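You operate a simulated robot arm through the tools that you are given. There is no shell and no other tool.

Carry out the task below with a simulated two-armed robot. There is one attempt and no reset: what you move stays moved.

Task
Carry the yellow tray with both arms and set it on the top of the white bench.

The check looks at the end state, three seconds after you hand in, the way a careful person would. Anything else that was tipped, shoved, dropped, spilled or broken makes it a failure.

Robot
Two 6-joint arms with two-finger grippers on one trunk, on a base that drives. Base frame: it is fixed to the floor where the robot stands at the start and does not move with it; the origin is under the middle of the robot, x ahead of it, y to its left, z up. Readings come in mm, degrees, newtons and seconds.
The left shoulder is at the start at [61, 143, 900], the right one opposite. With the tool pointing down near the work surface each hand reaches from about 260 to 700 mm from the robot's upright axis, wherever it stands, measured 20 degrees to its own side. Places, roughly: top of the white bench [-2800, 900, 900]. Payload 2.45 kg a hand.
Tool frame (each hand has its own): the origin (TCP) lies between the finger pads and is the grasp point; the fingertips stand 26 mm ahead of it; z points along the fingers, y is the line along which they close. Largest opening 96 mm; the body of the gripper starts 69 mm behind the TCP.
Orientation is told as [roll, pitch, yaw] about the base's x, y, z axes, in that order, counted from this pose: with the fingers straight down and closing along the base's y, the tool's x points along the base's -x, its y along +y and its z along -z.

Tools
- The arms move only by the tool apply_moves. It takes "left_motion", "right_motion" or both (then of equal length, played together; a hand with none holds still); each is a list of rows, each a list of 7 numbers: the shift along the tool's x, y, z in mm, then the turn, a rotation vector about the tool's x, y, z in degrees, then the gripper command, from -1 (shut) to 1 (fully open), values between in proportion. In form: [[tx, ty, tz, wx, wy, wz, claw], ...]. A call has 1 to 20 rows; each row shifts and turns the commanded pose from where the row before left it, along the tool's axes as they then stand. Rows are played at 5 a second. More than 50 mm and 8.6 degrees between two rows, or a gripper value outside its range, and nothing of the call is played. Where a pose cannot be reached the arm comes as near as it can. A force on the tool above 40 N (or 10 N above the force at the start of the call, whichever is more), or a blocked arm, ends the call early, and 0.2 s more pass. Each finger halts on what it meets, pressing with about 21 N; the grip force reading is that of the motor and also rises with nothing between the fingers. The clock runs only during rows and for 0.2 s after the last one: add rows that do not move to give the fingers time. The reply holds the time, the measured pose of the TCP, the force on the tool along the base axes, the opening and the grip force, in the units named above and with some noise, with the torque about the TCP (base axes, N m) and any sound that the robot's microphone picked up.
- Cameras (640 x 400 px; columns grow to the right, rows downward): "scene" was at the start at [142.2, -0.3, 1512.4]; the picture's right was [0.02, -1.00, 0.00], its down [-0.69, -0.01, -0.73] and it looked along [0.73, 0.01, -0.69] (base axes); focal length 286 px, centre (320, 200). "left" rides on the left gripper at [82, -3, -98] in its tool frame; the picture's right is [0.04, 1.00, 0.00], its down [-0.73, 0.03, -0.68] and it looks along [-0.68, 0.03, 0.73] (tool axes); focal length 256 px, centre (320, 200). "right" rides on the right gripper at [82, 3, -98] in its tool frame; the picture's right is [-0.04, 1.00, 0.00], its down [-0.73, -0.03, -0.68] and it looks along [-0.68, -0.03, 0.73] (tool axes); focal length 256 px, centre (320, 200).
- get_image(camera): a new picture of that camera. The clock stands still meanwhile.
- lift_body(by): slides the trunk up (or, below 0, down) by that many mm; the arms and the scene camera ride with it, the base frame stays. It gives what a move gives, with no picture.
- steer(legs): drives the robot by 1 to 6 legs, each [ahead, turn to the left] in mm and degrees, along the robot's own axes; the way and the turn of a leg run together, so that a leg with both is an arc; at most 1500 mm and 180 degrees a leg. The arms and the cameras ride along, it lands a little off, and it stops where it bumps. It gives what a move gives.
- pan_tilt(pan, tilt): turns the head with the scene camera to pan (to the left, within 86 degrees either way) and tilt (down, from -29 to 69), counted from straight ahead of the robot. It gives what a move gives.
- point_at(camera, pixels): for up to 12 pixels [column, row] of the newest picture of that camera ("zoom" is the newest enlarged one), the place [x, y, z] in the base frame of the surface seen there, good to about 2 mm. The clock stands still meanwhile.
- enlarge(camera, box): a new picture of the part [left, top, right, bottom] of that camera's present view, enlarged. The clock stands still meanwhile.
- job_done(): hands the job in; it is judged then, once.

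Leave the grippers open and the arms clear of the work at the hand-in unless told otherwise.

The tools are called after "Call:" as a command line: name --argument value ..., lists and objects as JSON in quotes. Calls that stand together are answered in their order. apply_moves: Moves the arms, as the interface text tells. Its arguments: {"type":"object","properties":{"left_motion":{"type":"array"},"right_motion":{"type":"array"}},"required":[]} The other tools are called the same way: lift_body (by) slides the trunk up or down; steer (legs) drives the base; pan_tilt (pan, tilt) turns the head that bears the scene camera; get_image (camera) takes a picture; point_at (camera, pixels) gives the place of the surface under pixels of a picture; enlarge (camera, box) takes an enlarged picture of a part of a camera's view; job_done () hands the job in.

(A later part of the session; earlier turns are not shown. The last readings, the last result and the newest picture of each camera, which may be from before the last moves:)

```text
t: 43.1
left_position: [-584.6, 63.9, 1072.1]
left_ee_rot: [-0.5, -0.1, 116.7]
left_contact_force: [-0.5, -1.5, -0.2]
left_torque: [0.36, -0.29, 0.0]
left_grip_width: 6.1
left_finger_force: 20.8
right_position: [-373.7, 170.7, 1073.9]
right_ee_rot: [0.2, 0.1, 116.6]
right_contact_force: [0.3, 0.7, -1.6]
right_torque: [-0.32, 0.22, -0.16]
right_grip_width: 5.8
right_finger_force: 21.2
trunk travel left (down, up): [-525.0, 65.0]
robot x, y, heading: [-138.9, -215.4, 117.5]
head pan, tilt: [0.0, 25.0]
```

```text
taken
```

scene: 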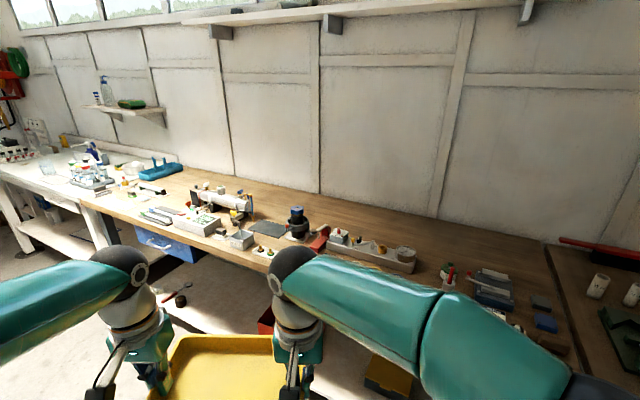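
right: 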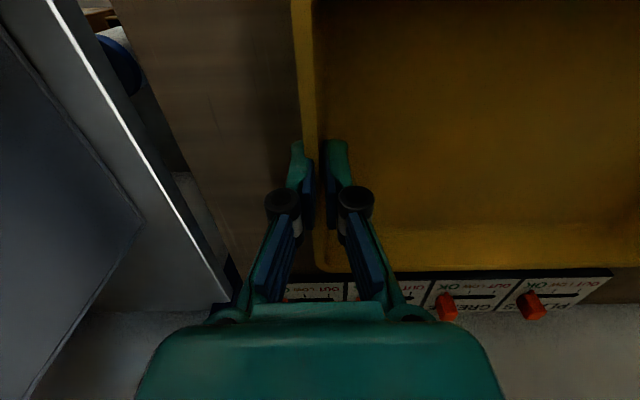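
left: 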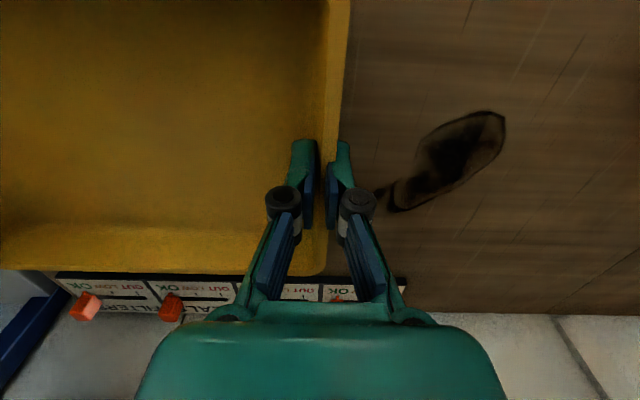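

The turn stopped at heading ≈117°: something blocked. The tray is still firmly held. I look left and right downward to find what the robot touches.

Call:
pan_tilt --pan 86 --tilt 50

Call:
get_image --camera "scene"

Call:
pan_tilt --pan -86 --tilt 45

Call:
get_image --camera "scene"

```text
t: 44.7
left_position: [-584.4, 62.8, 1071.6]
left_ee_rot: [-0.5, -0.1, 116.7]
left_contact_force: [-0.9, -0.4, 0.4]
left_torque: [0.05, -0.43, -0.04]
left_grip_width: 6.2
left_finger_force: 21.1
right_position: [-375.3, 169.3, 1074.4]
right_ee_rot: [0.2, 0.0, 116.7]
right_contact_force: [1.3, -0.1, -1.0]
right_torque: [0.04, 0.38, 0.14]
right_grip_width: 6.1
right_finger_force: 21.2
trunk travel left (down, up): [-525.0, 65.0]
robot x, y, heading: [-139.8, -215.6, 117.5]
head pan, tilt: [85.9, 50.0]
```

```text
taken
```

scene: 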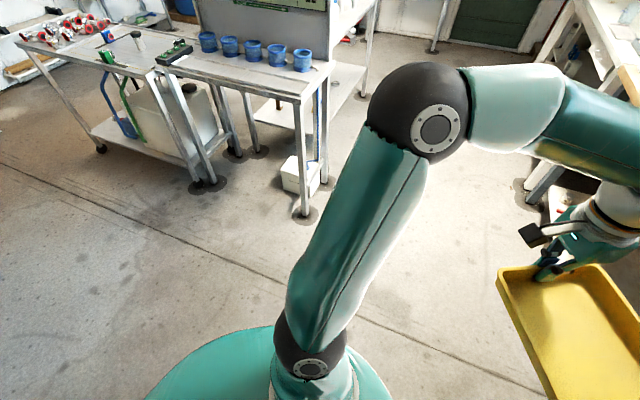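

```text
t: 47.3
left_position: [-584.7, 64.4, 1072.6]
left_ee_rot: [-0.6, 0.0, 116.7]
left_contact_force: [-1.0, -0.4, -1.0]
left_torque: [0.01, -0.44, -0.01]
left_grip_width: 5.8
left_finger_force: 21.0
right_position: [-374.8, 168.8, 1073.8]
right_ee_rot: [0.3, 0.0, 116.7]
right_contact_force: [0.9, -0.5, -0.3]
right_torque: [-0.01, 0.37, 0.15]
right_grip_width: 5.9
right_finger_force: 21.1
trunk travel left (down, up): [-525.0, 65.0]
robot x, y, heading: [-137.4, -218.8, 117.7]
head pan, tilt: [-85.9, 45.0]
```

```text
taken
```

scene: 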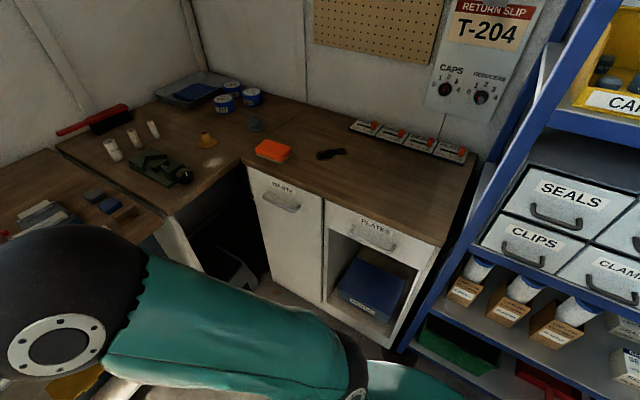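

Nothing near on the floor is visible here. I check known landmarks (horn at (256,123), stain at (330,154), shelf upright (465,240)) to see whether the pose estimate agrees with earlier measurements.

Call:
point_at --camera "scene" --pixels '[[256, 123], [330, 154], [252, 95], [465, 240], [450, 262], [395, 355], [340, 300], [420, 240], [240, 270], [510, 360], [410, 380], [460, 330]]'

Call:
pan_tilt --pan -86 --tilt 69

Call:
get_image --camera "scene"

Call:
pan_tilt --pan 86 --tilt 69

Call:
get_image --camera "scene"

```text
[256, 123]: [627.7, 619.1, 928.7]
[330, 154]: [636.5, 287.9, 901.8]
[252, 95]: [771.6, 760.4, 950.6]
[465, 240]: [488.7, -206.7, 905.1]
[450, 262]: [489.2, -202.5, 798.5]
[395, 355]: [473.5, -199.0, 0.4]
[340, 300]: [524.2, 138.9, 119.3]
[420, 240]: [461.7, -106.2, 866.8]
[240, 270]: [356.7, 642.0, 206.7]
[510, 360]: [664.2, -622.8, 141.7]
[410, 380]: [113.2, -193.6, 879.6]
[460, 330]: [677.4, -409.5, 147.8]
```

```text
t: 48.1
left_position: [-584.7, 64.3, 1072.5]
left_ee_rot: [-0.5, -0.2, 116.7]
left_contact_force: [0.3, -1.7, 0.1]
left_torque: [0.36, -0.31, 0.05]
left_grip_width: 6.1
left_finger_force: 20.6
right_position: [-375.2, 169.5, 1074.6]
right_ee_rot: [0.2, 0.0, 116.7]
right_contact_force: [0.0, 0.1, -0.9]
right_torque: [-0.32, 0.25, -0.19]
right_grip_width: 5.7
right_finger_force: 20.9
trunk travel left (down, up): [-525.0, 65.0]
robot x, y, heading: [-141.5, -213.5, 117.7]
head pan, tilt: [-85.9, 68.8]
```

```text
taken
```

scene: 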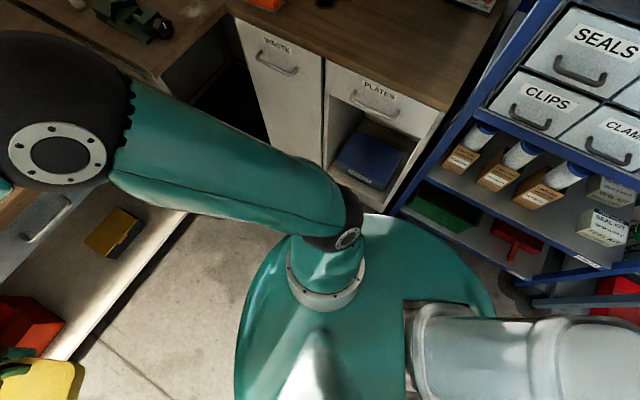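

```text
t: 50.7
left_position: [-585.2, 65.3, 1070.7]
left_ee_rot: [-0.5, -0.1, 116.6]
left_contact_force: [0.2, 0.9, -0.3]
left_torque: [0.02, -0.47, -0.01]
left_grip_width: 6.0
left_finger_force: 21.3
right_position: [-375.0, 169.8, 1073.9]
right_ee_rot: [0.2, 0.1, 116.7]
right_contact_force: [0.9, -0.3, -1.0]
right_torque: [0.04, 0.35, 0.2]
right_grip_width: 6.0
right_finger_force: 20.8
trunk travel left (down, up): [-525.0, 65.0]
robot x, y, heading: [-135.9, -217.8, 117.5]
head pan, tilt: [85.9, 68.8]
```

```text
taken
```

scene: 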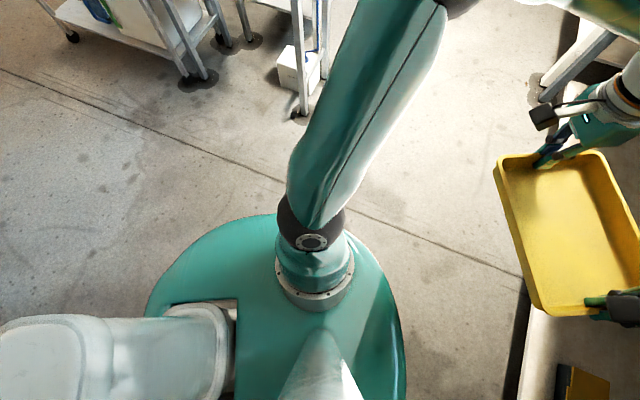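

Landmarks agree with earlier readings, so the pose is good. I measure the robot's own hull in this picture, then look again to the right-rear to measure the shelf's foot near (515,290).

Call:
point_at --camera "scene" --pixels '[[150, 300], [180, 270], [240, 225], [400, 330], [380, 270], [20, 340], [100, 350], [200, 330], [300, 110], [195, 85]]'

Call:
pan_tilt --pan -86 --tilt 60

Call:
get_image --camera "scene"

Call:
point_at --camera "scene" --pixels '[[520, 265], [505, 260], [560, 255], [600, 255], [620, 270], [480, 300], [460, 290], [260, 300], [400, 250], [500, 350], [600, 350], [630, 320]]'

```text
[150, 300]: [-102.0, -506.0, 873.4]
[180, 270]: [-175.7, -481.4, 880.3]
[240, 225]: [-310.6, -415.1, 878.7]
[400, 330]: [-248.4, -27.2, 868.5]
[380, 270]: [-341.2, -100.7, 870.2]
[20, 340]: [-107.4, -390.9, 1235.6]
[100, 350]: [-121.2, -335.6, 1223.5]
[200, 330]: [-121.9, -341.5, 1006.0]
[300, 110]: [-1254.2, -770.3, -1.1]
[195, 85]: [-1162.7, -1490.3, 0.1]
```

```text
t: 53.3
left_position: [-585.6, 63.7, 1072.3]
left_ee_rot: [-0.5, -0.1, 116.6]
left_contact_force: [0.2, -1.0, -0.4]
left_torque: [0.32, -0.29, 0.0]
left_grip_width: 5.9
left_finger_force: 20.8
right_position: [-374.7, 168.4, 1074.9]
right_ee_rot: [0.2, 0.0, 116.7]
right_contact_force: [0.4, 1.0, -1.6]
right_torque: [-0.3, 0.24, -0.21]
right_grip_width: 5.9
right_finger_force: 21.7
trunk travel left (down, up): [-525.0, 65.0]
robot x, y, heading: [-137.3, -217.5, 117.4]
head pan, tilt: [-85.9, 60.0]
```

```text
taken
```

scene: 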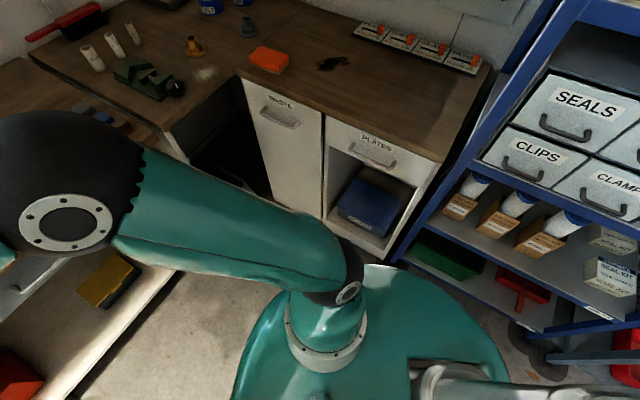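

```text
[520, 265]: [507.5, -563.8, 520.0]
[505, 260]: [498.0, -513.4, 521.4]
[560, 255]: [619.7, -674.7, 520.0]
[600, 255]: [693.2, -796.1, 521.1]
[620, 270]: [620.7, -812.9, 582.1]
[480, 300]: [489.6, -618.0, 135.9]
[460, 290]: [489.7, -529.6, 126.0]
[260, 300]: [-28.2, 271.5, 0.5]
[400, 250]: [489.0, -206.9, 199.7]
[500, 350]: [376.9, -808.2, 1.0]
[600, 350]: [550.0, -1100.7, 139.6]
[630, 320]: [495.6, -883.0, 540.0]
```

The hull is a disc of about 255 mm around (-130,-235), nothing touches it. Comparing readings: the hands kept to the ideal path while the base drifted ~75 mm during turning (pivot slightly off), so the tray now sits ~149 mm left of the robot's middle; that mismatch stopped the turn. I bring the tray back toward the robot's middle: both hands 120 mm to the robot's right (tool -y), in step.

Call:
apply_moves --left_motion '[[0, -6, 0, 0, 0, 0, -1], [0, -12, 0, 0, 0, 0, -1], [0, -12, 0, 0, 0, 0, -1], [0, -12, 0, 0, 0, 0, -1], [0, -12, 0, 0, 0, 0, -1], [0, -12, 0, 0, 0, 0, -1], [0, -12, 0, 0, 0, 0, -1], [0, -12, 0, 0, 0, 0, -1], [0, -12, 0, 0, 0, 0, -1], [0, -12, 0, 0, 0, 0, -1], [0, -6, 0, 0, 0, 0, -1], [0, 0, 0, 0, 0, 0, -1]]' --right_motion '[[0, -6, 0, 0, 0, 0, -1], [0, -12, 0, 0, 0, 0, -1], [0, -12, 0, 0, 0, 0, -1], [0, -12, 0, 0, 0, 0, -1], [0, -12, 0, 0, 0, 0, -1], [0, -12, 0, 0, 0, 0, -1], [0, -12, 0, 0, 0, 0, -1], [0, -12, 0, 0, 0, 0, -1], [0, -12, 0, 0, 0, 0, -1], [0, -12, 0, 0, 0, 0, -1], [0, -6, 0, 0, 0, 0, -1], [0, 0, 0, 0, 0, 0, -1]]'

Call:
pan_tilt --pan 0 --tilt 45

Call:
get_image --camera "scene"

```text
t: 55.9
left_position: [-476.2, 119.4, 1074.4]
left_ee_rot: [-0.5, -0.1, 116.5]
left_contact_force: [-5.0, -4.5, 0.2]
left_torque: [0.24, -0.29, 0.05]
left_grip_width: 6.1
left_finger_force: 20.0
right_position: [-267.7, 223.7, 1073.3]
right_ee_rot: [0.2, -0.1, 116.7]
right_contact_force: [5.2, 4.4, -0.4]
right_torque: [-0.2, 0.19, -0.27]
right_grip_width: 5.9
right_finger_force: 20.9
trunk travel left (down, up): [-525.0, 65.0]
robot x, y, heading: [-137.7, -217.3, 117.7]
head pan, tilt: [-85.9, 60.0]
```

```text
t: 57.5
left_position: [-477.8, 120.1, 1072.4]
left_ee_rot: [-0.4, -0.1, 116.7]
left_contact_force: [-4.2, -3.0, 0.8]
left_torque: [0.27, -0.27, 0.03]
left_grip_width: 6.0
left_finger_force: 20.5
right_position: [-266.3, 223.6, 1073.9]
right_ee_rot: [0.3, 0.0, 116.7]
right_contact_force: [4.3, 2.7, -1.4]
right_torque: [-0.2, 0.17, -0.21]
right_grip_width: 5.9
right_finger_force: 20.6
trunk travel left (down, up): [-525.0, 65.0]
robot x, y, heading: [-136.2, -214.7, 117.5]
head pan, tilt: [0.0, 45.0]
```

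```text
taken
```

scene: 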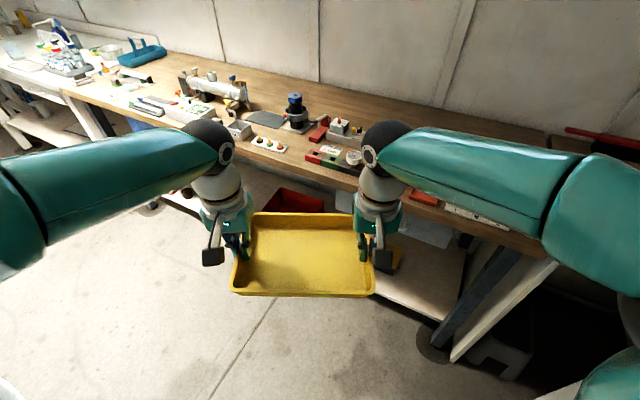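

The tray is centred and level. I continue turning left by 35°, then read.

Call:
steer --legs '[[0, 35]]'

```text
t: 59.8
left_position: [-611.2, -136.0, 1072.4]
left_ee_rot: [-0.5, -0.1, 151.8]
left_contact_force: [-3.7, -3.7, -1.2]
left_torque: [0.26, -0.28, -0.03]
left_grip_width: 6.0
left_finger_force: 20.8
right_position: [-499.5, 69.4, 1075.1]
right_ee_rot: [0.2, 0.0, 151.9]
right_contact_force: [3.3, 4.1, -1.1]
right_torque: [-0.22, 0.3, 0.24]
right_grip_width: 5.8
right_finger_force: 20.8
trunk travel left (down, up): [-525.0, 65.0]
robot x, y, heading: [-126.4, -189.2, 152.9]
head pan, tilt: [0.0, 45.0]
```

Smooth; base at (-126,-189), heading 153°. Another 28° left to face -x.

Call:
steer --legs '[[0, 28]]'

Call:
pan_tilt --pan 0 --tilt 25

Call:
get_image --camera "scene"

```text
t: 61.8
left_position: [-580.1, -371.3, 1072.1]
left_ee_rot: [-0.3, 0.0, -180.0]
left_contact_force: [0.3, -0.3, -0.5]
left_torque: [0.4, -0.11, -0.04]
left_grip_width: 6.0
left_finger_force: 21.0
right_position: [-579.7, -136.8, 1074.2]
right_ee_rot: [0.1, 0.0, -179.8]
right_contact_force: [0.9, 0.9, -0.7]
right_torque: [-0.36, 0.12, 0.16]
right_grip_width: 6.3
right_finger_force: 20.5
trunk travel left (down, up): [-525.0, 65.0]
robot x, y, heading: [-127.6, -169.7, -179.2]
head pan, tilt: [0.0, 45.0]
```

```text
t: 62.6
left_position: [-579.0, -370.7, 1075.0]
left_ee_rot: [-0.4, -0.1, -179.9]
left_contact_force: [0.0, -0.6, -0.6]
left_torque: [0.41, -0.28, -0.07]
left_grip_width: 5.9
left_finger_force: 21.0
right_position: [-578.7, -135.6, 1075.0]
right_ee_rot: [0.2, 0.0, -180.0]
right_contact_force: [0.2, 1.2, -0.7]
right_torque: [-0.33, 0.27, 0.25]
right_grip_width: 6.0
right_finger_force: 21.1
trunk travel left (down, up): [-525.0, 65.0]
robot x, y, heading: [-129.1, -170.6, -179.7]
head pan, tilt: [0.0, 25.0]
```

```text
taken
```

scene: 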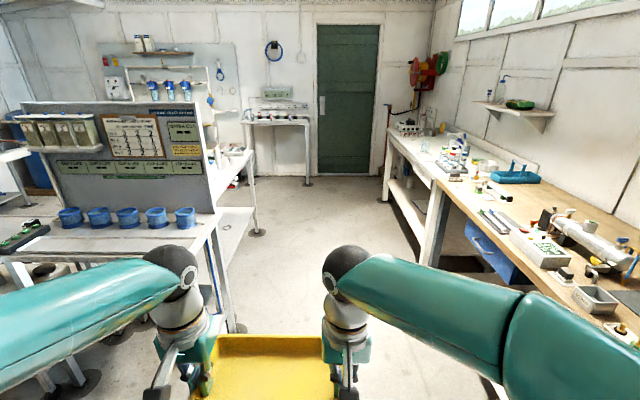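

The corridor lies ahead: island table left, wooden then white bench right. I measure the table's near-right corner, legs and floor to check the corridor's width.

Call:
point_at --camera "scene" --pixels '[[235, 325], [212, 225], [258, 232], [250, 152], [215, 160], [432, 265], [390, 200], [300, 250], [360, 300], [440, 215], [310, 185], [20, 290]]'

Call:
enlarge --camera "scene" --box '[370, 100, 570, 230]'

```text
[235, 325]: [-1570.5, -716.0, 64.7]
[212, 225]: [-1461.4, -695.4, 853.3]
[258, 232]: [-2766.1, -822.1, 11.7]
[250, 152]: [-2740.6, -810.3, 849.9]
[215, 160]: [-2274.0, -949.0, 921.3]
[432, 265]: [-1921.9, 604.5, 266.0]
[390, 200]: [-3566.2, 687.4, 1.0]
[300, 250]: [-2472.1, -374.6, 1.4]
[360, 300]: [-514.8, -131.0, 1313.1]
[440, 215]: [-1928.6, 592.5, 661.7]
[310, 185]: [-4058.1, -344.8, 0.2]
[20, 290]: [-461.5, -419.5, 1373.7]
```

```text
3.08 times, centred on (470, 165) of scene
```

zoom: 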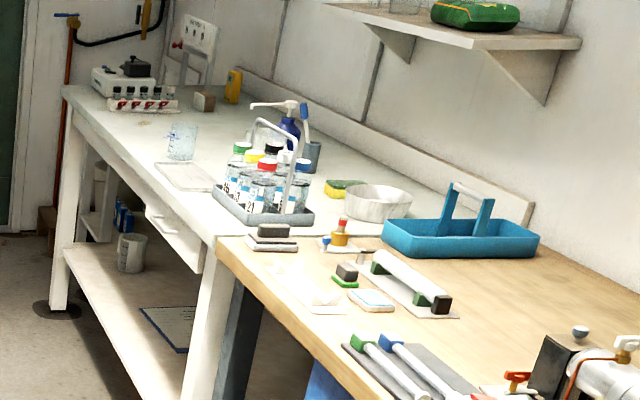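

The corridor runs from y≈-695 (island) to ≈550 (bench); I am at y≈-170, so there's ample room. I drive ahead 1400 mm.

Call:
steer --legs '[[1400, 0]]'

Call:
pan_tilt --pan -40 --tilt 25

Call:
get_image --camera "scene"

```text
t: 69.7
left_position: [-1970.0, -390.4, 1074.0]
left_ee_rot: [-0.5, -0.1, -179.7]
left_contact_force: [-0.5, -1.9, -1.1]
left_torque: [0.44, -0.22, -0.03]
left_grip_width: 6.2
left_finger_force: 21.3
right_position: [-1970.7, -156.1, 1074.3]
right_ee_rot: [0.3, 0.0, -179.6]
right_contact_force: [0.4, 1.4, -2.1]
right_torque: [-0.3, 0.21, 0.22]
right_grip_width: 5.9
right_finger_force: 21.1
trunk travel left (down, up): [-525.0, 65.0]
robot x, y, heading: [-1519.4, -188.3, -179.5]
head pan, tilt: [0.0, 25.0]
```

```text
t: 70.7
left_position: [-1971.1, -391.2, 1074.3]
left_ee_rot: [-0.4, -0.1, -179.6]
left_contact_force: [-0.4, -1.1, -0.6]
left_torque: [0.42, -0.15, -0.03]
left_grip_width: 6.2
left_finger_force: 21.1
right_position: [-1972.2, -155.6, 1074.5]
right_ee_rot: [0.1, 0.0, -179.8]
right_contact_force: [1.1, 1.3, -0.9]
right_torque: [-0.31, 0.17, 0.18]
right_grip_width: 6.2
right_finger_force: 21.1
trunk travel left (down, up): [-525.0, 65.0]
robot x, y, heading: [-1521.8, -184.6, -179.0]
head pan, tilt: [-40.0, 25.0]
```

```text
taken
```

scene: 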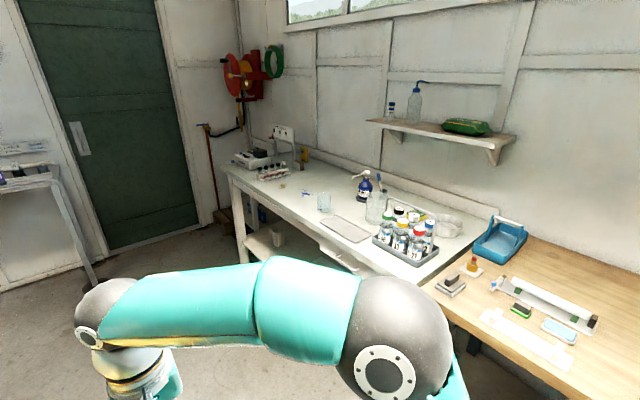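

Now I see the white bench top: rack with bottles at (405,235), a clear sheet/tray at (347,228), a beaker at (324,205), sample boxes at the far end. I enlarge and measure them to find free space.

Call:
enlarge --camera "scene" --box '[210, 130, 490, 290]'

Call:
point_at --camera "scene" --pixels '[[228, 170], [420, 282], [475, 238], [325, 212], [347, 243], [330, 218], [375, 262], [290, 185], [272, 178], [305, 193], [365, 200], [340, 190]]'

```text
2.29 times, centred on (350, 210) of scene
```

zoom: 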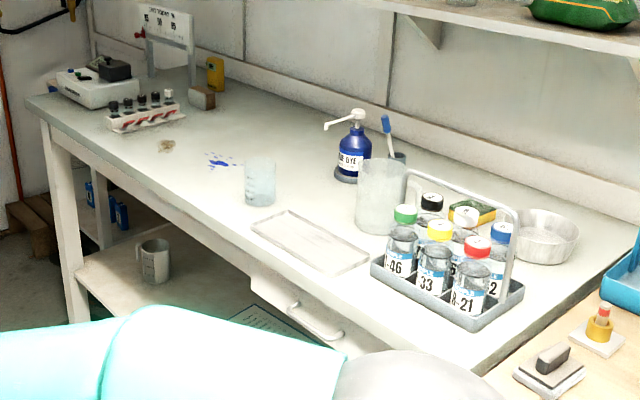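

```text
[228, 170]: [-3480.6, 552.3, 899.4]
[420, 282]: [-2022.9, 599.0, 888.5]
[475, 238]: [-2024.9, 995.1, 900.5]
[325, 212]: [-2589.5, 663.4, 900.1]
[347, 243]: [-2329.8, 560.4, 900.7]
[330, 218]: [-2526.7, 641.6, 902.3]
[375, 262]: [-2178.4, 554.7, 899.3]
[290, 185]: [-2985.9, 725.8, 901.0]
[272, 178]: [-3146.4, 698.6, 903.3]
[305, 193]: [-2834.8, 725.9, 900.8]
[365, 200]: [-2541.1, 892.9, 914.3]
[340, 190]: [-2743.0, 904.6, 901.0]
```

The white top spans x -2023 to -3480, y from ≈552. Between the small beaker (x≈-2590) and the sample rack (x≈-3080) there's free space around x≈-2830. I drive 1270 mm further to be in front of it, then look again sideways before turning.

Call:
steer --legs '[[1270, 0]]'

Call:
pan_tilt --pan -86 --tilt 35

Call:
get_image --camera "scene"

```text
t: 77.2
left_position: [-3220.8, -422.2, 1074.9]
left_ee_rot: [-0.5, -0.2, -178.9]
left_contact_force: [-0.4, -2.0, 0.2]
left_torque: [0.43, -0.18, -0.02]
left_grip_width: 6.1
left_finger_force: 20.8
right_position: [-3225.7, -188.6, 1076.0]
right_ee_rot: [0.2, 0.0, -179.0]
right_contact_force: [0.8, 0.8, -1.4]
right_torque: [-0.35, 0.19, 0.22]
right_grip_width: 6.2
right_finger_force: 20.7
trunk travel left (down, up): [-525.0, 65.0]
robot x, y, heading: [-2770.7, -214.6, -178.6]
head pan, tilt: [-40.0, 25.0]
```

```text
t: 78.3
left_position: [-3219.5, -423.7, 1074.7]
left_ee_rot: [-0.5, -0.1, -178.9]
left_contact_force: [1.4, -0.6, -0.6]
left_torque: [0.4, 0.22, -0.01]
left_grip_width: 6.2
left_finger_force: 21.2
right_position: [-3225.3, -188.2, 1076.8]
right_ee_rot: [0.1, 0.0, -179.0]
right_contact_force: [-1.4, 1.3, -0.5]
right_torque: [-0.29, -0.21, -0.12]
right_grip_width: 6.2
right_finger_force: 20.9
trunk travel left (down, up): [-525.0, 65.0]
robot x, y, heading: [-2773.9, -215.9, -178.4]
head pan, tilt: [-85.9, 35.0]
```

```text
taken
```

scene: 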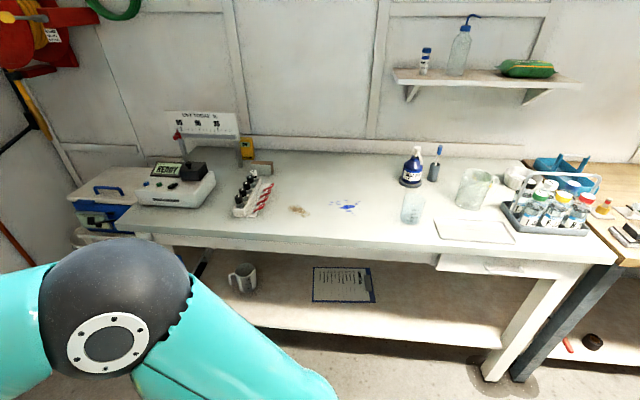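

From here the bench top is clear to see: free white surface between the sample rack (columns 232-273) and the glass beaker (columns 400-426), with two marks at (298,210) and (347,207). I measure these, the edges, and anything between.

Call:
point_at --camera "scene" --pixels '[[272, 185], [262, 212], [240, 215], [298, 210], [347, 207], [402, 220], [412, 222], [425, 215], [330, 245], [330, 160], [408, 185], [260, 170]]'

Call:
enlarge --camera "scene" --box '[220, 130, 460, 270]'

Call:
point_at --camera "zoom" --pixels '[[140, 160], [100, 220], [480, 240], [484, 170], [545, 240], [300, 100], [210, 215], [200, 208], [335, 200], [345, 215], [300, 290], [300, 315]]'

```text
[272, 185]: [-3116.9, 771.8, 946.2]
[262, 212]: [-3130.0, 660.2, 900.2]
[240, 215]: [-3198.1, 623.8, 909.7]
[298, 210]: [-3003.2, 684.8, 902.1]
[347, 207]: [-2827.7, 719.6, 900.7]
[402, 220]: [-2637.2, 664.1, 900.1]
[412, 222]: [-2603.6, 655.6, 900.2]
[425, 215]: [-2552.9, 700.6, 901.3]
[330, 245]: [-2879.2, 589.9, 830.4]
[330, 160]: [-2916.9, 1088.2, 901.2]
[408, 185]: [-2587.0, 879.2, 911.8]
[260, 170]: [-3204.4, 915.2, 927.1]
```

```text
2.67 times, centred on (340, 200) of scene
```

zoom: 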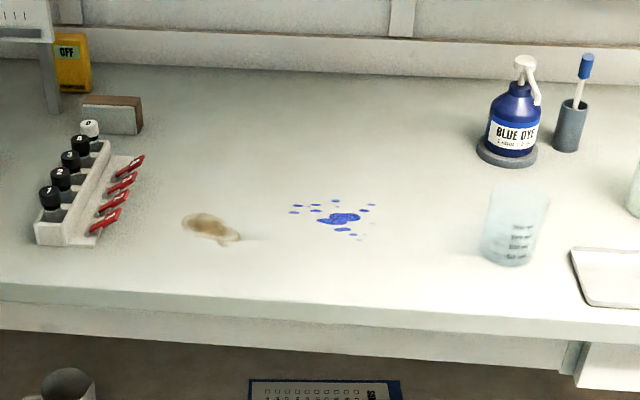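

```text
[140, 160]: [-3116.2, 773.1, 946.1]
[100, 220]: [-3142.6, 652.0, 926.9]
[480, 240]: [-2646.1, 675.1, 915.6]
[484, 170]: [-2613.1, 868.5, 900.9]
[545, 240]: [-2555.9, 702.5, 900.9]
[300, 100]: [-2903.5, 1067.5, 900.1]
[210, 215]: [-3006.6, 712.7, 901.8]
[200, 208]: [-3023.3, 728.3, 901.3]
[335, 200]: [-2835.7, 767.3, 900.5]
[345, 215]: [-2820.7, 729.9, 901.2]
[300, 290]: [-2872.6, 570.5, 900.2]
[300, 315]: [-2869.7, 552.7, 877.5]
```

Free interval on the bench is x≈-3105 to -2650 (455 mm) with the front edge at y≈552, so I aim the tray centre at x≈-2880, y≈690. The marks are flat. I drive 85 mm ahead and turn right 91° in two steps to face the bench.

Call:
steer --legs '[[85, 0], [0, -45], [0, -46]]'

Call:
pan_tilt --pan 0 --tilt 40

Call:
get_image --camera "scene"

```text
t: 83.6
left_position: [-3113.8, 213.8, 1076.6]
left_ee_rot: [-0.3, -0.2, 97.3]
left_contact_force: [-0.1, 1.1, -0.1]
left_torque: [-0.25, -0.37, 0.04]
left_grip_width: 5.9
left_finger_force: 20.8
right_position: [-2881.2, 241.2, 1076.5]
right_ee_rot: [0.3, 0.0, 97.4]
right_contact_force: [2.1, -1.5, -1.3]
right_torque: [0.18, 0.44, 0.23]
right_grip_width: 6.1
right_finger_force: 21.1
trunk travel left (down, up): [-525.0, 65.0]
robot x, y, heading: [-2919.8, -219.6, 95.5]
head pan, tilt: [-85.9, 35.0]
stopped in leg 3: the robot was blocked; the commanded pose is now the measured one
```

```text
t: 85.2
left_position: [-3117.3, 211.6, 1077.0]
left_ee_rot: [-0.5, -0.1, 97.3]
left_contact_force: [0.3, 0.3, -1.4]
left_torque: [-0.24, -0.45, -0.03]
left_grip_width: 6.1
left_finger_force: 21.0
right_position: [-2884.5, 242.3, 1076.3]
right_ee_rot: [0.2, -0.1, 97.3]
right_contact_force: [-0.1, 0.3, -1.5]
right_torque: [0.23, 0.34, 0.18]
right_grip_width: 6.0
right_finger_force: 21.2
trunk travel left (down, up): [-525.0, 65.0]
robot x, y, heading: [-2922.8, -221.4, 95.6]
head pan, tilt: [0.0, 40.0]
```

```text
taken
```

scene: 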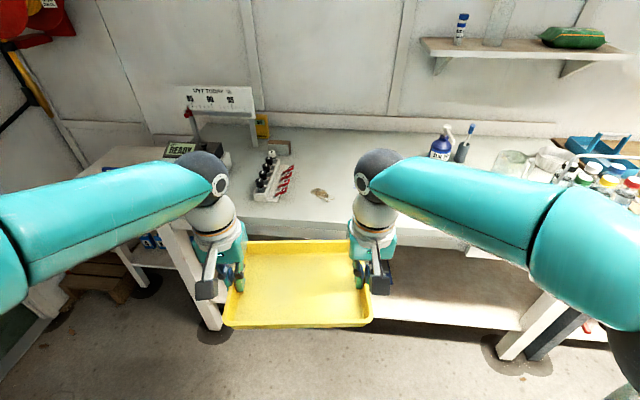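

The turn stopped a few degrees early again (same drift), nothing is touched; base at (-2922,-221), heading 95.6°, tray at (-3001,227), too far toward the sample rack. Still well away from the bench, I shift sideways: turn right 45.6°, go 120 mm ahead, turn left 38.5°.

Call:
steer --legs '[[0, -45.6], [120, 0]]'

Call:
steer --legs '[[0, 38.5]]'

Call:
get_image --camera "scene"

```text
t: 88.9
left_position: [-2661.4, 313.0, 1075.1]
left_ee_rot: [-0.4, 0.0, 50.8]
left_contact_force: [1.1, -0.7, 0.1]
left_torque: [-0.07, -0.42, 0.0]
left_grip_width: 6.2
left_finger_force: 21.2
right_position: [-2480.0, 162.9, 1075.4]
right_ee_rot: [0.3, 0.1, 50.7]
right_contact_force: [1.2, 0.1, -1.5]
right_torque: [0.03, 0.46, -0.16]
right_grip_width: 6.0
right_finger_force: 20.8
trunk travel left (down, up): [-525.0, 65.0]
robot x, y, heading: [-2859.1, -115.5, 49.6]
head pan, tilt: [0.0, 40.0]
```

```text
t: 91.2
left_position: [-2967.1, 343.6, 1076.2]
left_ee_rot: [-0.5, -0.2, 88.8]
left_contact_force: [0.9, 1.5, -0.7]
left_torque: [-0.22, -0.39, -0.08]
left_grip_width: 5.8
left_finger_force: 20.7
right_position: [-2732.1, 338.1, 1077.2]
right_ee_rot: [0.2, -0.1, 88.7]
right_contact_force: [1.1, -0.8, -1.7]
right_torque: [0.15, 0.33, 0.29]
right_grip_width: 6.2
right_finger_force: 21.4
trunk travel left (down, up): [-525.0, 65.0]
robot x, y, heading: [-2831.2, -112.8, 87.4]
head pan, tilt: [0.0, 40.0]
```

```text
taken
```

scene: 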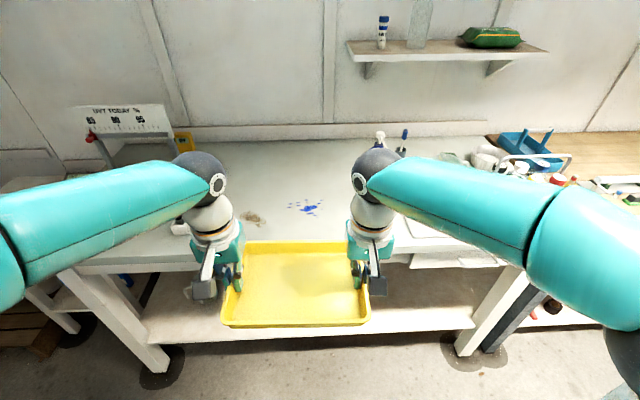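

Well placed: base (-2831,-113), tray centre (-2850,341). I move the tray 28 mm to the left (tool +y) to centre it on the free space at x≈-2878, still away from the bench.

Call:
apply_moves --left_motion '[[0, 7, 0, 0, 0, 0, -1], [0, 7, 0, 0, 0, 0, -1], [0, 7, 0, 0, 0, 0, -1], [0, 7, 0, 0, 0, 0, -1], [0, 0, 0, 0, 0, 0, -1]]' --right_motion '[[0, 7, 0, 0, 0, 0, -1], [0, 7, 0, 0, 0, 0, -1], [0, 7, 0, 0, 0, 0, -1], [0, 7, 0, 0, 0, 0, -1], [0, 0, 0, 0, 0, 0, -1]]'

Call:
enlarge --camera "scene" --box '[160, 100, 480, 300]'

Call:
point_at --camera "zoom" --pixels '[[30, 255], [20, 235], [480, 240], [500, 230], [290, 210], [320, 150], [300, 275], [520, 260], [440, 70], [150, 230]]'

```text
t: 92.5
left_position: [-2993.6, 343.9, 1077.3]
left_ee_rot: [-0.4, -0.1, 88.9]
left_contact_force: [1.8, 0.3, -0.6]
left_torque: [-0.16, -0.4, -0.06]
left_grip_width: 6.2
left_finger_force: 21.2
right_position: [-2759.8, 337.1, 1077.0]
right_ee_rot: [0.3, -0.1, 88.7]
right_contact_force: [-1.9, -0.9, -0.5]
right_torque: [0.16, 0.37, 0.24]
right_grip_width: 6.1
right_finger_force: 21.3
trunk travel left (down, up): [-525.0, 65.0]
robot x, y, heading: [-2834.0, -113.9, 87.1]
head pan, tilt: [0.0, 40.0]
```

```text
2.00 times, centred on (320, 200) of scene
```

zoom: 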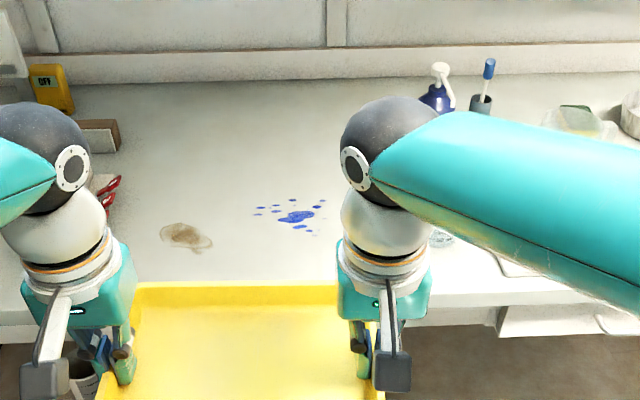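

```text
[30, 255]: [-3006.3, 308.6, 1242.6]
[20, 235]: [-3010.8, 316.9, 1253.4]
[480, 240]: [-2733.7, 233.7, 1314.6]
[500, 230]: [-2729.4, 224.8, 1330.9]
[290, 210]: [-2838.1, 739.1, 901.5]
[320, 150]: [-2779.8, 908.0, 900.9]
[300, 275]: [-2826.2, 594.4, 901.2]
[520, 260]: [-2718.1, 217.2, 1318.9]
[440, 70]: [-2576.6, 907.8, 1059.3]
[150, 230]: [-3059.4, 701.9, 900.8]
```

The path is clear (tallest near item, the dye bottle pump, tops at z≈1060 at y≈908, beyond reach). I drive 200 mm ahead toward the bench.

Call:
steer --legs '[[200, 0]]'

Call:
pan_tilt --pan 0 --tilt 50

Call:
get_image --camera "scene"

Call:
get_image --camera "left"

Call:
get_image --camera "right"

```text
t: 94.0
left_position: [-2984.5, 543.2, 1076.6]
left_ee_rot: [-0.4, -0.1, 88.8]
left_contact_force: [3.3, 0.2, -0.7]
left_torque: [0.26, -0.48, -0.03]
left_grip_width: 5.8
left_finger_force: 20.8
right_position: [-2750.2, 537.4, 1077.0]
right_ee_rot: [0.1, 0.1, 88.7]
right_contact_force: [-4.2, 0.9, -0.4]
right_torque: [-0.33, 0.38, -0.05]
right_grip_width: 6.0
right_finger_force: 21.1
trunk travel left (down, up): [-525.0, 65.0]
robot x, y, heading: [-2823.3, 85.0, 87.2]
head pan, tilt: [0.0, 40.0]
```

```text
t: 94.8
left_position: [-2985.6, 542.6, 1076.2]
left_ee_rot: [-0.4, -0.1, 88.8]
left_contact_force: [-0.2, 0.7, -0.2]
left_torque: [-0.16, -0.39, -0.03]
left_grip_width: 6.1
left_finger_force: 20.7
right_position: [-2750.2, 535.6, 1078.7]
right_ee_rot: [0.2, -0.1, 88.7]
right_contact_force: [0.4, 0.0, -1.2]
right_torque: [0.2, 0.32, 0.15]
right_grip_width: 6.0
right_finger_force: 20.9
trunk travel left (down, up): [-525.0, 65.0]
robot x, y, heading: [-2819.5, 83.0, 87.5]
head pan, tilt: [0.0, 50.0]
```

```text
taken
```

scene: 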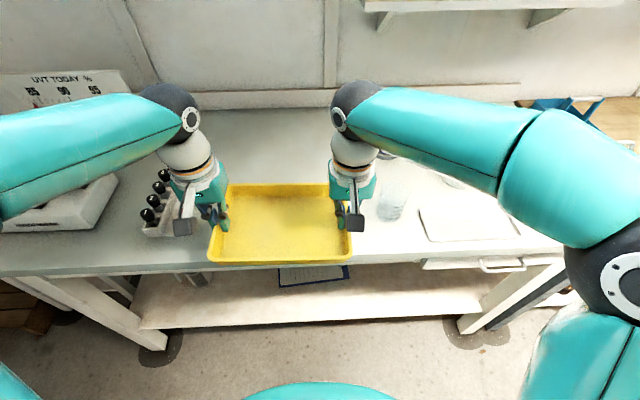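

```text
taken
```

left: 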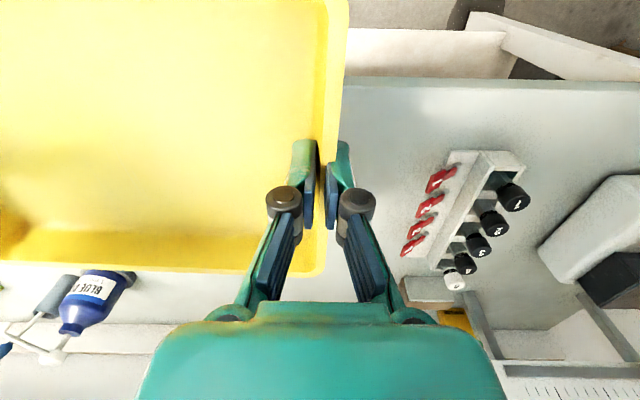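

```text
taken
```

right: 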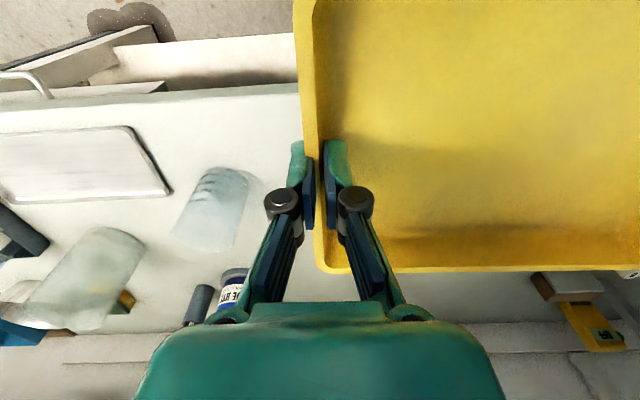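

Tray centre is now at (-2868, 540), z≈1077 hands. I measure the sample rack (left camera) and beaker (right camera) precisely before extending.

Call:
point_at --camera "left" --pixels '[[404, 250], [430, 185], [450, 155], [440, 170], [470, 150], [345, 85], [520, 160], [405, 235]]'

Call:
point_at --camera "right" --pixels '[[248, 180], [240, 210], [225, 250], [215, 168], [180, 230], [170, 190], [290, 90], [160, 195]]'

```text
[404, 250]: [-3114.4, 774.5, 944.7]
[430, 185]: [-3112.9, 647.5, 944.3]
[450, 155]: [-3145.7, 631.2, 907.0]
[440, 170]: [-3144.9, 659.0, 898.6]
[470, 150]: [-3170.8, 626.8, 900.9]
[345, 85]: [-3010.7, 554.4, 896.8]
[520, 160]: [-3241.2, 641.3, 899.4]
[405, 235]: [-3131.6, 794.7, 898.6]
```

```text
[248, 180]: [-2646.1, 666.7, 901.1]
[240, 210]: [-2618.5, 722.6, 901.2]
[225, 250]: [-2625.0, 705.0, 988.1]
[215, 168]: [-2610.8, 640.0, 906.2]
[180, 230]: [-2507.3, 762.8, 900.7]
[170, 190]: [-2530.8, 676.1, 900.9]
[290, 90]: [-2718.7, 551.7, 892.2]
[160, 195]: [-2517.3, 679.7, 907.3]
```

The free gap runs from the rack tags at x≈-3113 to the beaker at x≈-2646; the middle is -2880. I extend both hands 150 mm forward and 14 mm left in step, at the same height.

Call:
apply_moves --left_motion '[[-7, 1, 0, 0, 0, 0, -1], [-15, 1.5, 0, 0, 0, 0, -1], [-15, 1.5, 0, 0, 0, 0, -1], [-15, 1.5, 0, 0, 0, 0, -1], [-15, 1.5, 0, 0, 0, 0, -1], [-15, 1.5, 0, 0, 0, 0, -1], [-15, 1.5, 0, 0, 0, 0, -1], [-15, 1.5, 0, 0, 0, 0, -1], [-15, 1.5, 0, 0, 0, 0, -1], [-15, 1, 0, 0, 0, 0, -1], [-8, 0, 0, 0, 0, 0, -1], [0, 0, 0, 0, 0, 0, -1]]' --right_motion '[[-7, 1, 0, 0, 0, 0, -1], [-15, 1.5, 0, 0, 0, 0, -1], [-15, 1.5, 0, 0, 0, 0, -1], [-15, 1.5, 0, 0, 0, 0, -1], [-15, 1.5, 0, 0, 0, 0, -1], [-15, 1.5, 0, 0, 0, 0, -1], [-15, 1.5, 0, 0, 0, 0, -1], [-15, 1.5, 0, 0, 0, 0, -1], [-15, 1.5, 0, 0, 0, 0, -1], [-15, 1, 0, 0, 0, 0, -1], [-8, 0, 0, 0, 0, 0, -1], [0, 0, 0, 0, 0, 0, -1]]'

Call:
get_image --camera "scene"

Call:
get_image --camera "left"

Call:
get_image --camera "right"

```text
t: 97.4
left_position: [-2995.8, 692.0, 1076.7]
left_ee_rot: [-0.5, -0.1, 88.6]
left_contact_force: [9.9, 0.4, 0.1]
left_torque: [-0.02, -0.56, 0.0]
left_grip_width: 6.0
left_finger_force: 20.8
right_position: [-2760.8, 687.1, 1076.8]
right_ee_rot: [0.2, 0.1, 88.7]
right_contact_force: [-10.7, -1.5, 0.1]
right_torque: [0.07, 0.5, 0.17]
right_grip_width: 6.2
right_finger_force: 21.4
trunk travel left (down, up): [-525.0, 65.0]
robot x, y, heading: [-2819.9, 83.6, 87.1]
head pan, tilt: [0.0, 50.0]
```

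```text
taken
```

scene: 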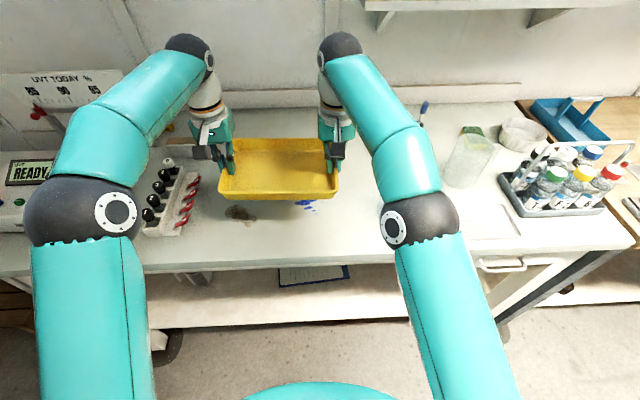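

```text
taken
```

left: 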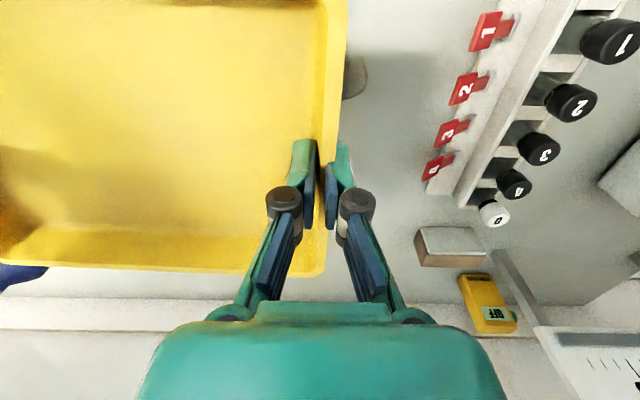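

```text
taken
```

right: 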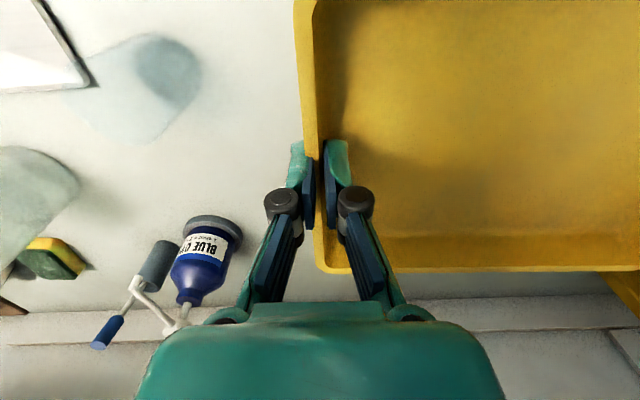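

The tray hovers over the free spot, centre (-2878, 689). Hands push together ~10 N; I ease 1.5 mm apart and lower both by 125 mm in step, to about 952 (tray would touch at ≈940-942).

Call:
apply_moves --left_motion '[[0, 0.7, 5, 0, 0, 0, -1], [0, 0, 12, 0, 0, 0, -1], [0, 0, 12, 0, 0, 0, -1], [0, 0, 12, 0, 0, 0, -1], [0, 0, 12, 0, 0, 0, -1], [0, 0, 12, 0, 0, 0, -1], [0, 0, 12, 0, 0, 0, -1], [0, 0, 12, 0, 0, 0, -1], [0, 0, 12, 0, 0, 0, -1], [0, 0, 12, 0, 0, 0, -1], [0, 0, 12, 0, 0, 0, -1], [0, 0, 0, 0, 0, 0, -1]]' --right_motion '[[0, -0.8, 5, 0, 0, 0, -1], [0, 0, 12, 0, 0, 0, -1], [0, 0, 12, 0, 0, 0, -1], [0, 0, 12, 0, 0, 0, -1], [0, 0, 12, 0, 0, 0, -1], [0, 0, 12, 0, 0, 0, -1], [0, 0, 12, 0, 0, 0, -1], [0, 0, 12, 0, 0, 0, -1], [0, 0, 12, 0, 0, 0, -1], [0, 0, 12, 0, 0, 0, -1], [0, 0, 12, 0, 0, 0, -1], [0, 0, 0, 0, 0, 0, -1]]'

Call:
get_image --camera "scene"

Call:
get_image --camera "left"

Call:
get_image --camera "right"

```text
t: 100.0
left_position: [-2996.7, 691.8, 952.5]
left_ee_rot: [-0.6, -0.1, 88.8]
left_contact_force: [15.9, 0.6, -0.4]
left_torque: [0.03, -0.61, 0.07]
left_grip_width: 6.2
left_finger_force: 20.3
right_position: [-2760.5, 687.6, 952.2]
right_ee_rot: [0.3, 0.1, 88.6]
right_contact_force: [-15.7, -1.7, -0.2]
right_torque: [-0.02, 0.57, 0.29]
right_grip_width: 5.9
right_finger_force: 21.3
trunk travel left (down, up): [-525.0, 65.0]
robot x, y, heading: [-2821.8, 84.1, 87.3]
head pan, tilt: [0.0, 50.0]
```

```text
taken
```

scene: 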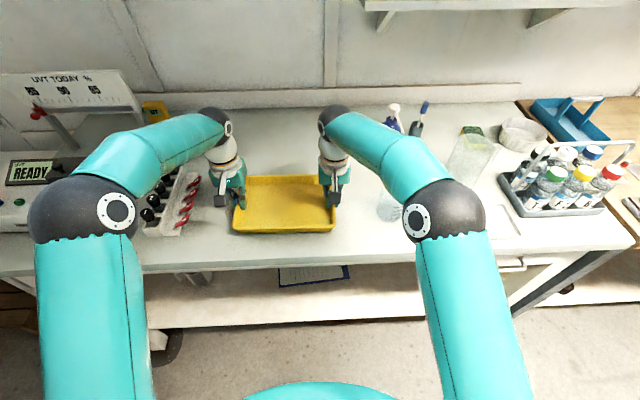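

```text
taken
```

left: 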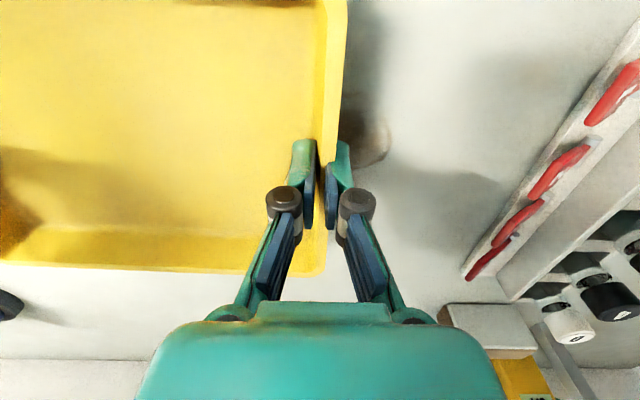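

```text
taken
```

right: 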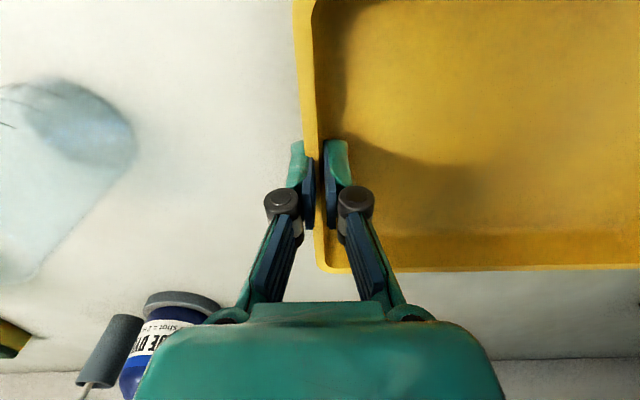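

The forces show the hands pull apart (~16 N), so I ease them 2.5 mm together, then go down 8 mm slowly.

Call:
apply_moves --left_motion '[[0, -1.2, 0, 0, 0, 0, -1], [0, 0, 2, 0, 0, 0, -1], [0, 0, 2, 0, 0, 0, -1], [0, 0, 2, 0, 0, 0, -1], [0, 0, 2, 0, 0, 0, -1], [0, 0, 0, 0, 0, 0, -1]]' --right_motion '[[0, 1.3, 0, 0, 0, 0, -1], [0, 0, 2, 0, 0, 0, -1], [0, 0, 2, 0, 0, 0, -1], [0, 0, 2, 0, 0, 0, -1], [0, 0, 2, 0, 0, 0, -1], [0, 0, 0, 0, 0, 0, -1]]'

```text
t: 101.4
left_position: [-2996.3, 692.6, 944.6]
left_ee_rot: [-0.5, 0.0, 88.9]
left_contact_force: [-5.5, 0.9, 0.0]
left_torque: [-0.2, -0.34, -0.05]
left_grip_width: 6.1
left_finger_force: 20.6
right_position: [-2762.3, 685.4, 944.5]
right_ee_rot: [0.1, 0.1, 88.6]
right_contact_force: [5.5, -1.1, -1.7]
right_torque: [0.17, 0.23, 0.26]
right_grip_width: 6.2
right_finger_force: 21.3
trunk travel left (down, up): [-525.0, 65.0]
robot x, y, heading: [-2819.6, 86.1, 87.0]
head pan, tilt: [0.0, 50.0]
```

Forces are small and no contact yet (hands at 944.5). I go down in 1 mm steps, 5 mm in all, and watch the vertical force.

Call:
apply_moves --left_motion '[[0, 0, 1, 0, 0, 0, -1], [0, 0, 1, 0, 0, 0, -1], [0, 0, 1, 0, 0, 0, -1], [0, 0, 1, 0, 0, 0, -1], [0, 0, 0, 0, 0, 0, -1]]' --right_motion '[[0, 0, 1, 0, 0, 0, -1], [0, 0, 1, 0, 0, 0, -1], [0, 0, 1, 0, 0, 0, -1], [0, 0, 1, 0, 0, 0, -1], [0, 0, 0, 0, 0, 0, -1]]'

```text
t: 102.6
left_position: [-2996.2, 692.3, 940.4]
left_ee_rot: [-0.3, -0.2, 88.9]
left_contact_force: [-20.6, 3.0, 0.4]
left_torque: [-0.13, -0.14, -0.04]
left_grip_width: 6.0
left_finger_force: 21.2
right_position: [-2762.2, 685.9, 942.1]
right_ee_rot: [0.2, -0.3, 88.6]
right_contact_force: [17.1, 2.0, 19.0]
right_torque: [-0.35, 0.07, 0.41]
right_grip_width: 5.8
right_finger_force: 20.9
trunk travel left (down, up): [-525.0, 65.0]
robot x, y, heading: [-2826.2, 83.8, 87.3]
head pan, tilt: [0.0, 50.0]
```

The right side touches (19 N up); the left is just above. I raise the right 1 mm, lower the left 1.5 mm, and ease 2 mm apart (they now push together ~19 N).

Call:
apply_moves --left_motion '[[0, 0.8, 0.5, 0, 0, 0, -1], [0, 0, 0.5, 0, 0, 0, -1], [0, 0, 0.5, 0, 0, 0, -1], [0, 0, 0, 0, 0, 0, -1]]' --right_motion '[[0, -0.8, -1, 0, 0, 0, -1], [0, 0, 0, 0, 0, 0, -1], [0, 0, 0, 0, 0, 0, -1], [0, 0, 0, 0, 0, 0, -1]]'

Call:
enlarge --camera "scene" --box '[180, 120, 400, 260]'

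```text
t: 103.6
left_position: [-2995.6, 690.5, 939.2]
left_ee_rot: [-0.4, -0.2, 88.7]
left_contact_force: [-18.5, -0.5, -0.7]
left_torque: [0.18, -0.18, 0.0]
left_grip_width: 6.2
left_finger_force: 20.8
right_position: [-2762.0, 686.8, 941.9]
right_ee_rot: [0.0, 0.0, 88.6]
right_contact_force: [15.3, 6.3, 15.9]
right_torque: [0.22, 0.11, -0.02]
right_grip_width: 6.1
right_finger_force: 20.7
trunk travel left (down, up): [-525.0, 65.0]
robot x, y, heading: [-2825.9, 80.4, 87.2]
head pan, tilt: [0.0, 50.0]
```

```text
2.86 times, centred on (290, 190) of scene
```

zoom: 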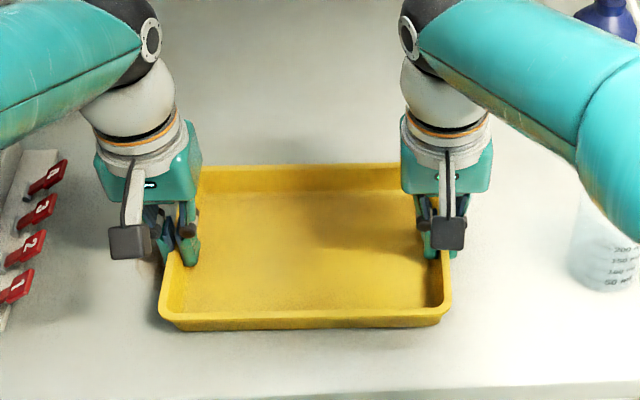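

I check the tray's level by measuring rim heights at its four corners and the bench beside it.

Call:
point_at --camera "zoom" --pixels '[[165, 312], [300, 318], [445, 310], [205, 170], [300, 168], [390, 166], [178, 285], [446, 285], [120, 330], [500, 330], [180, 328], [430, 326]]'

```text
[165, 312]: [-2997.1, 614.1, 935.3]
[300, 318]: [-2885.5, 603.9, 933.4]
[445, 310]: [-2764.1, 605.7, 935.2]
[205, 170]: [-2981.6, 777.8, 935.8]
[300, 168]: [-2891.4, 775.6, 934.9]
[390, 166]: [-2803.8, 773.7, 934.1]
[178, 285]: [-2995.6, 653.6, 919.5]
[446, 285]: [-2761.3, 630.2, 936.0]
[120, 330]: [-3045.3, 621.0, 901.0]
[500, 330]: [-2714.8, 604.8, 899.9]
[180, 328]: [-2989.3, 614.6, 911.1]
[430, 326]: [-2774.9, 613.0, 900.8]
```

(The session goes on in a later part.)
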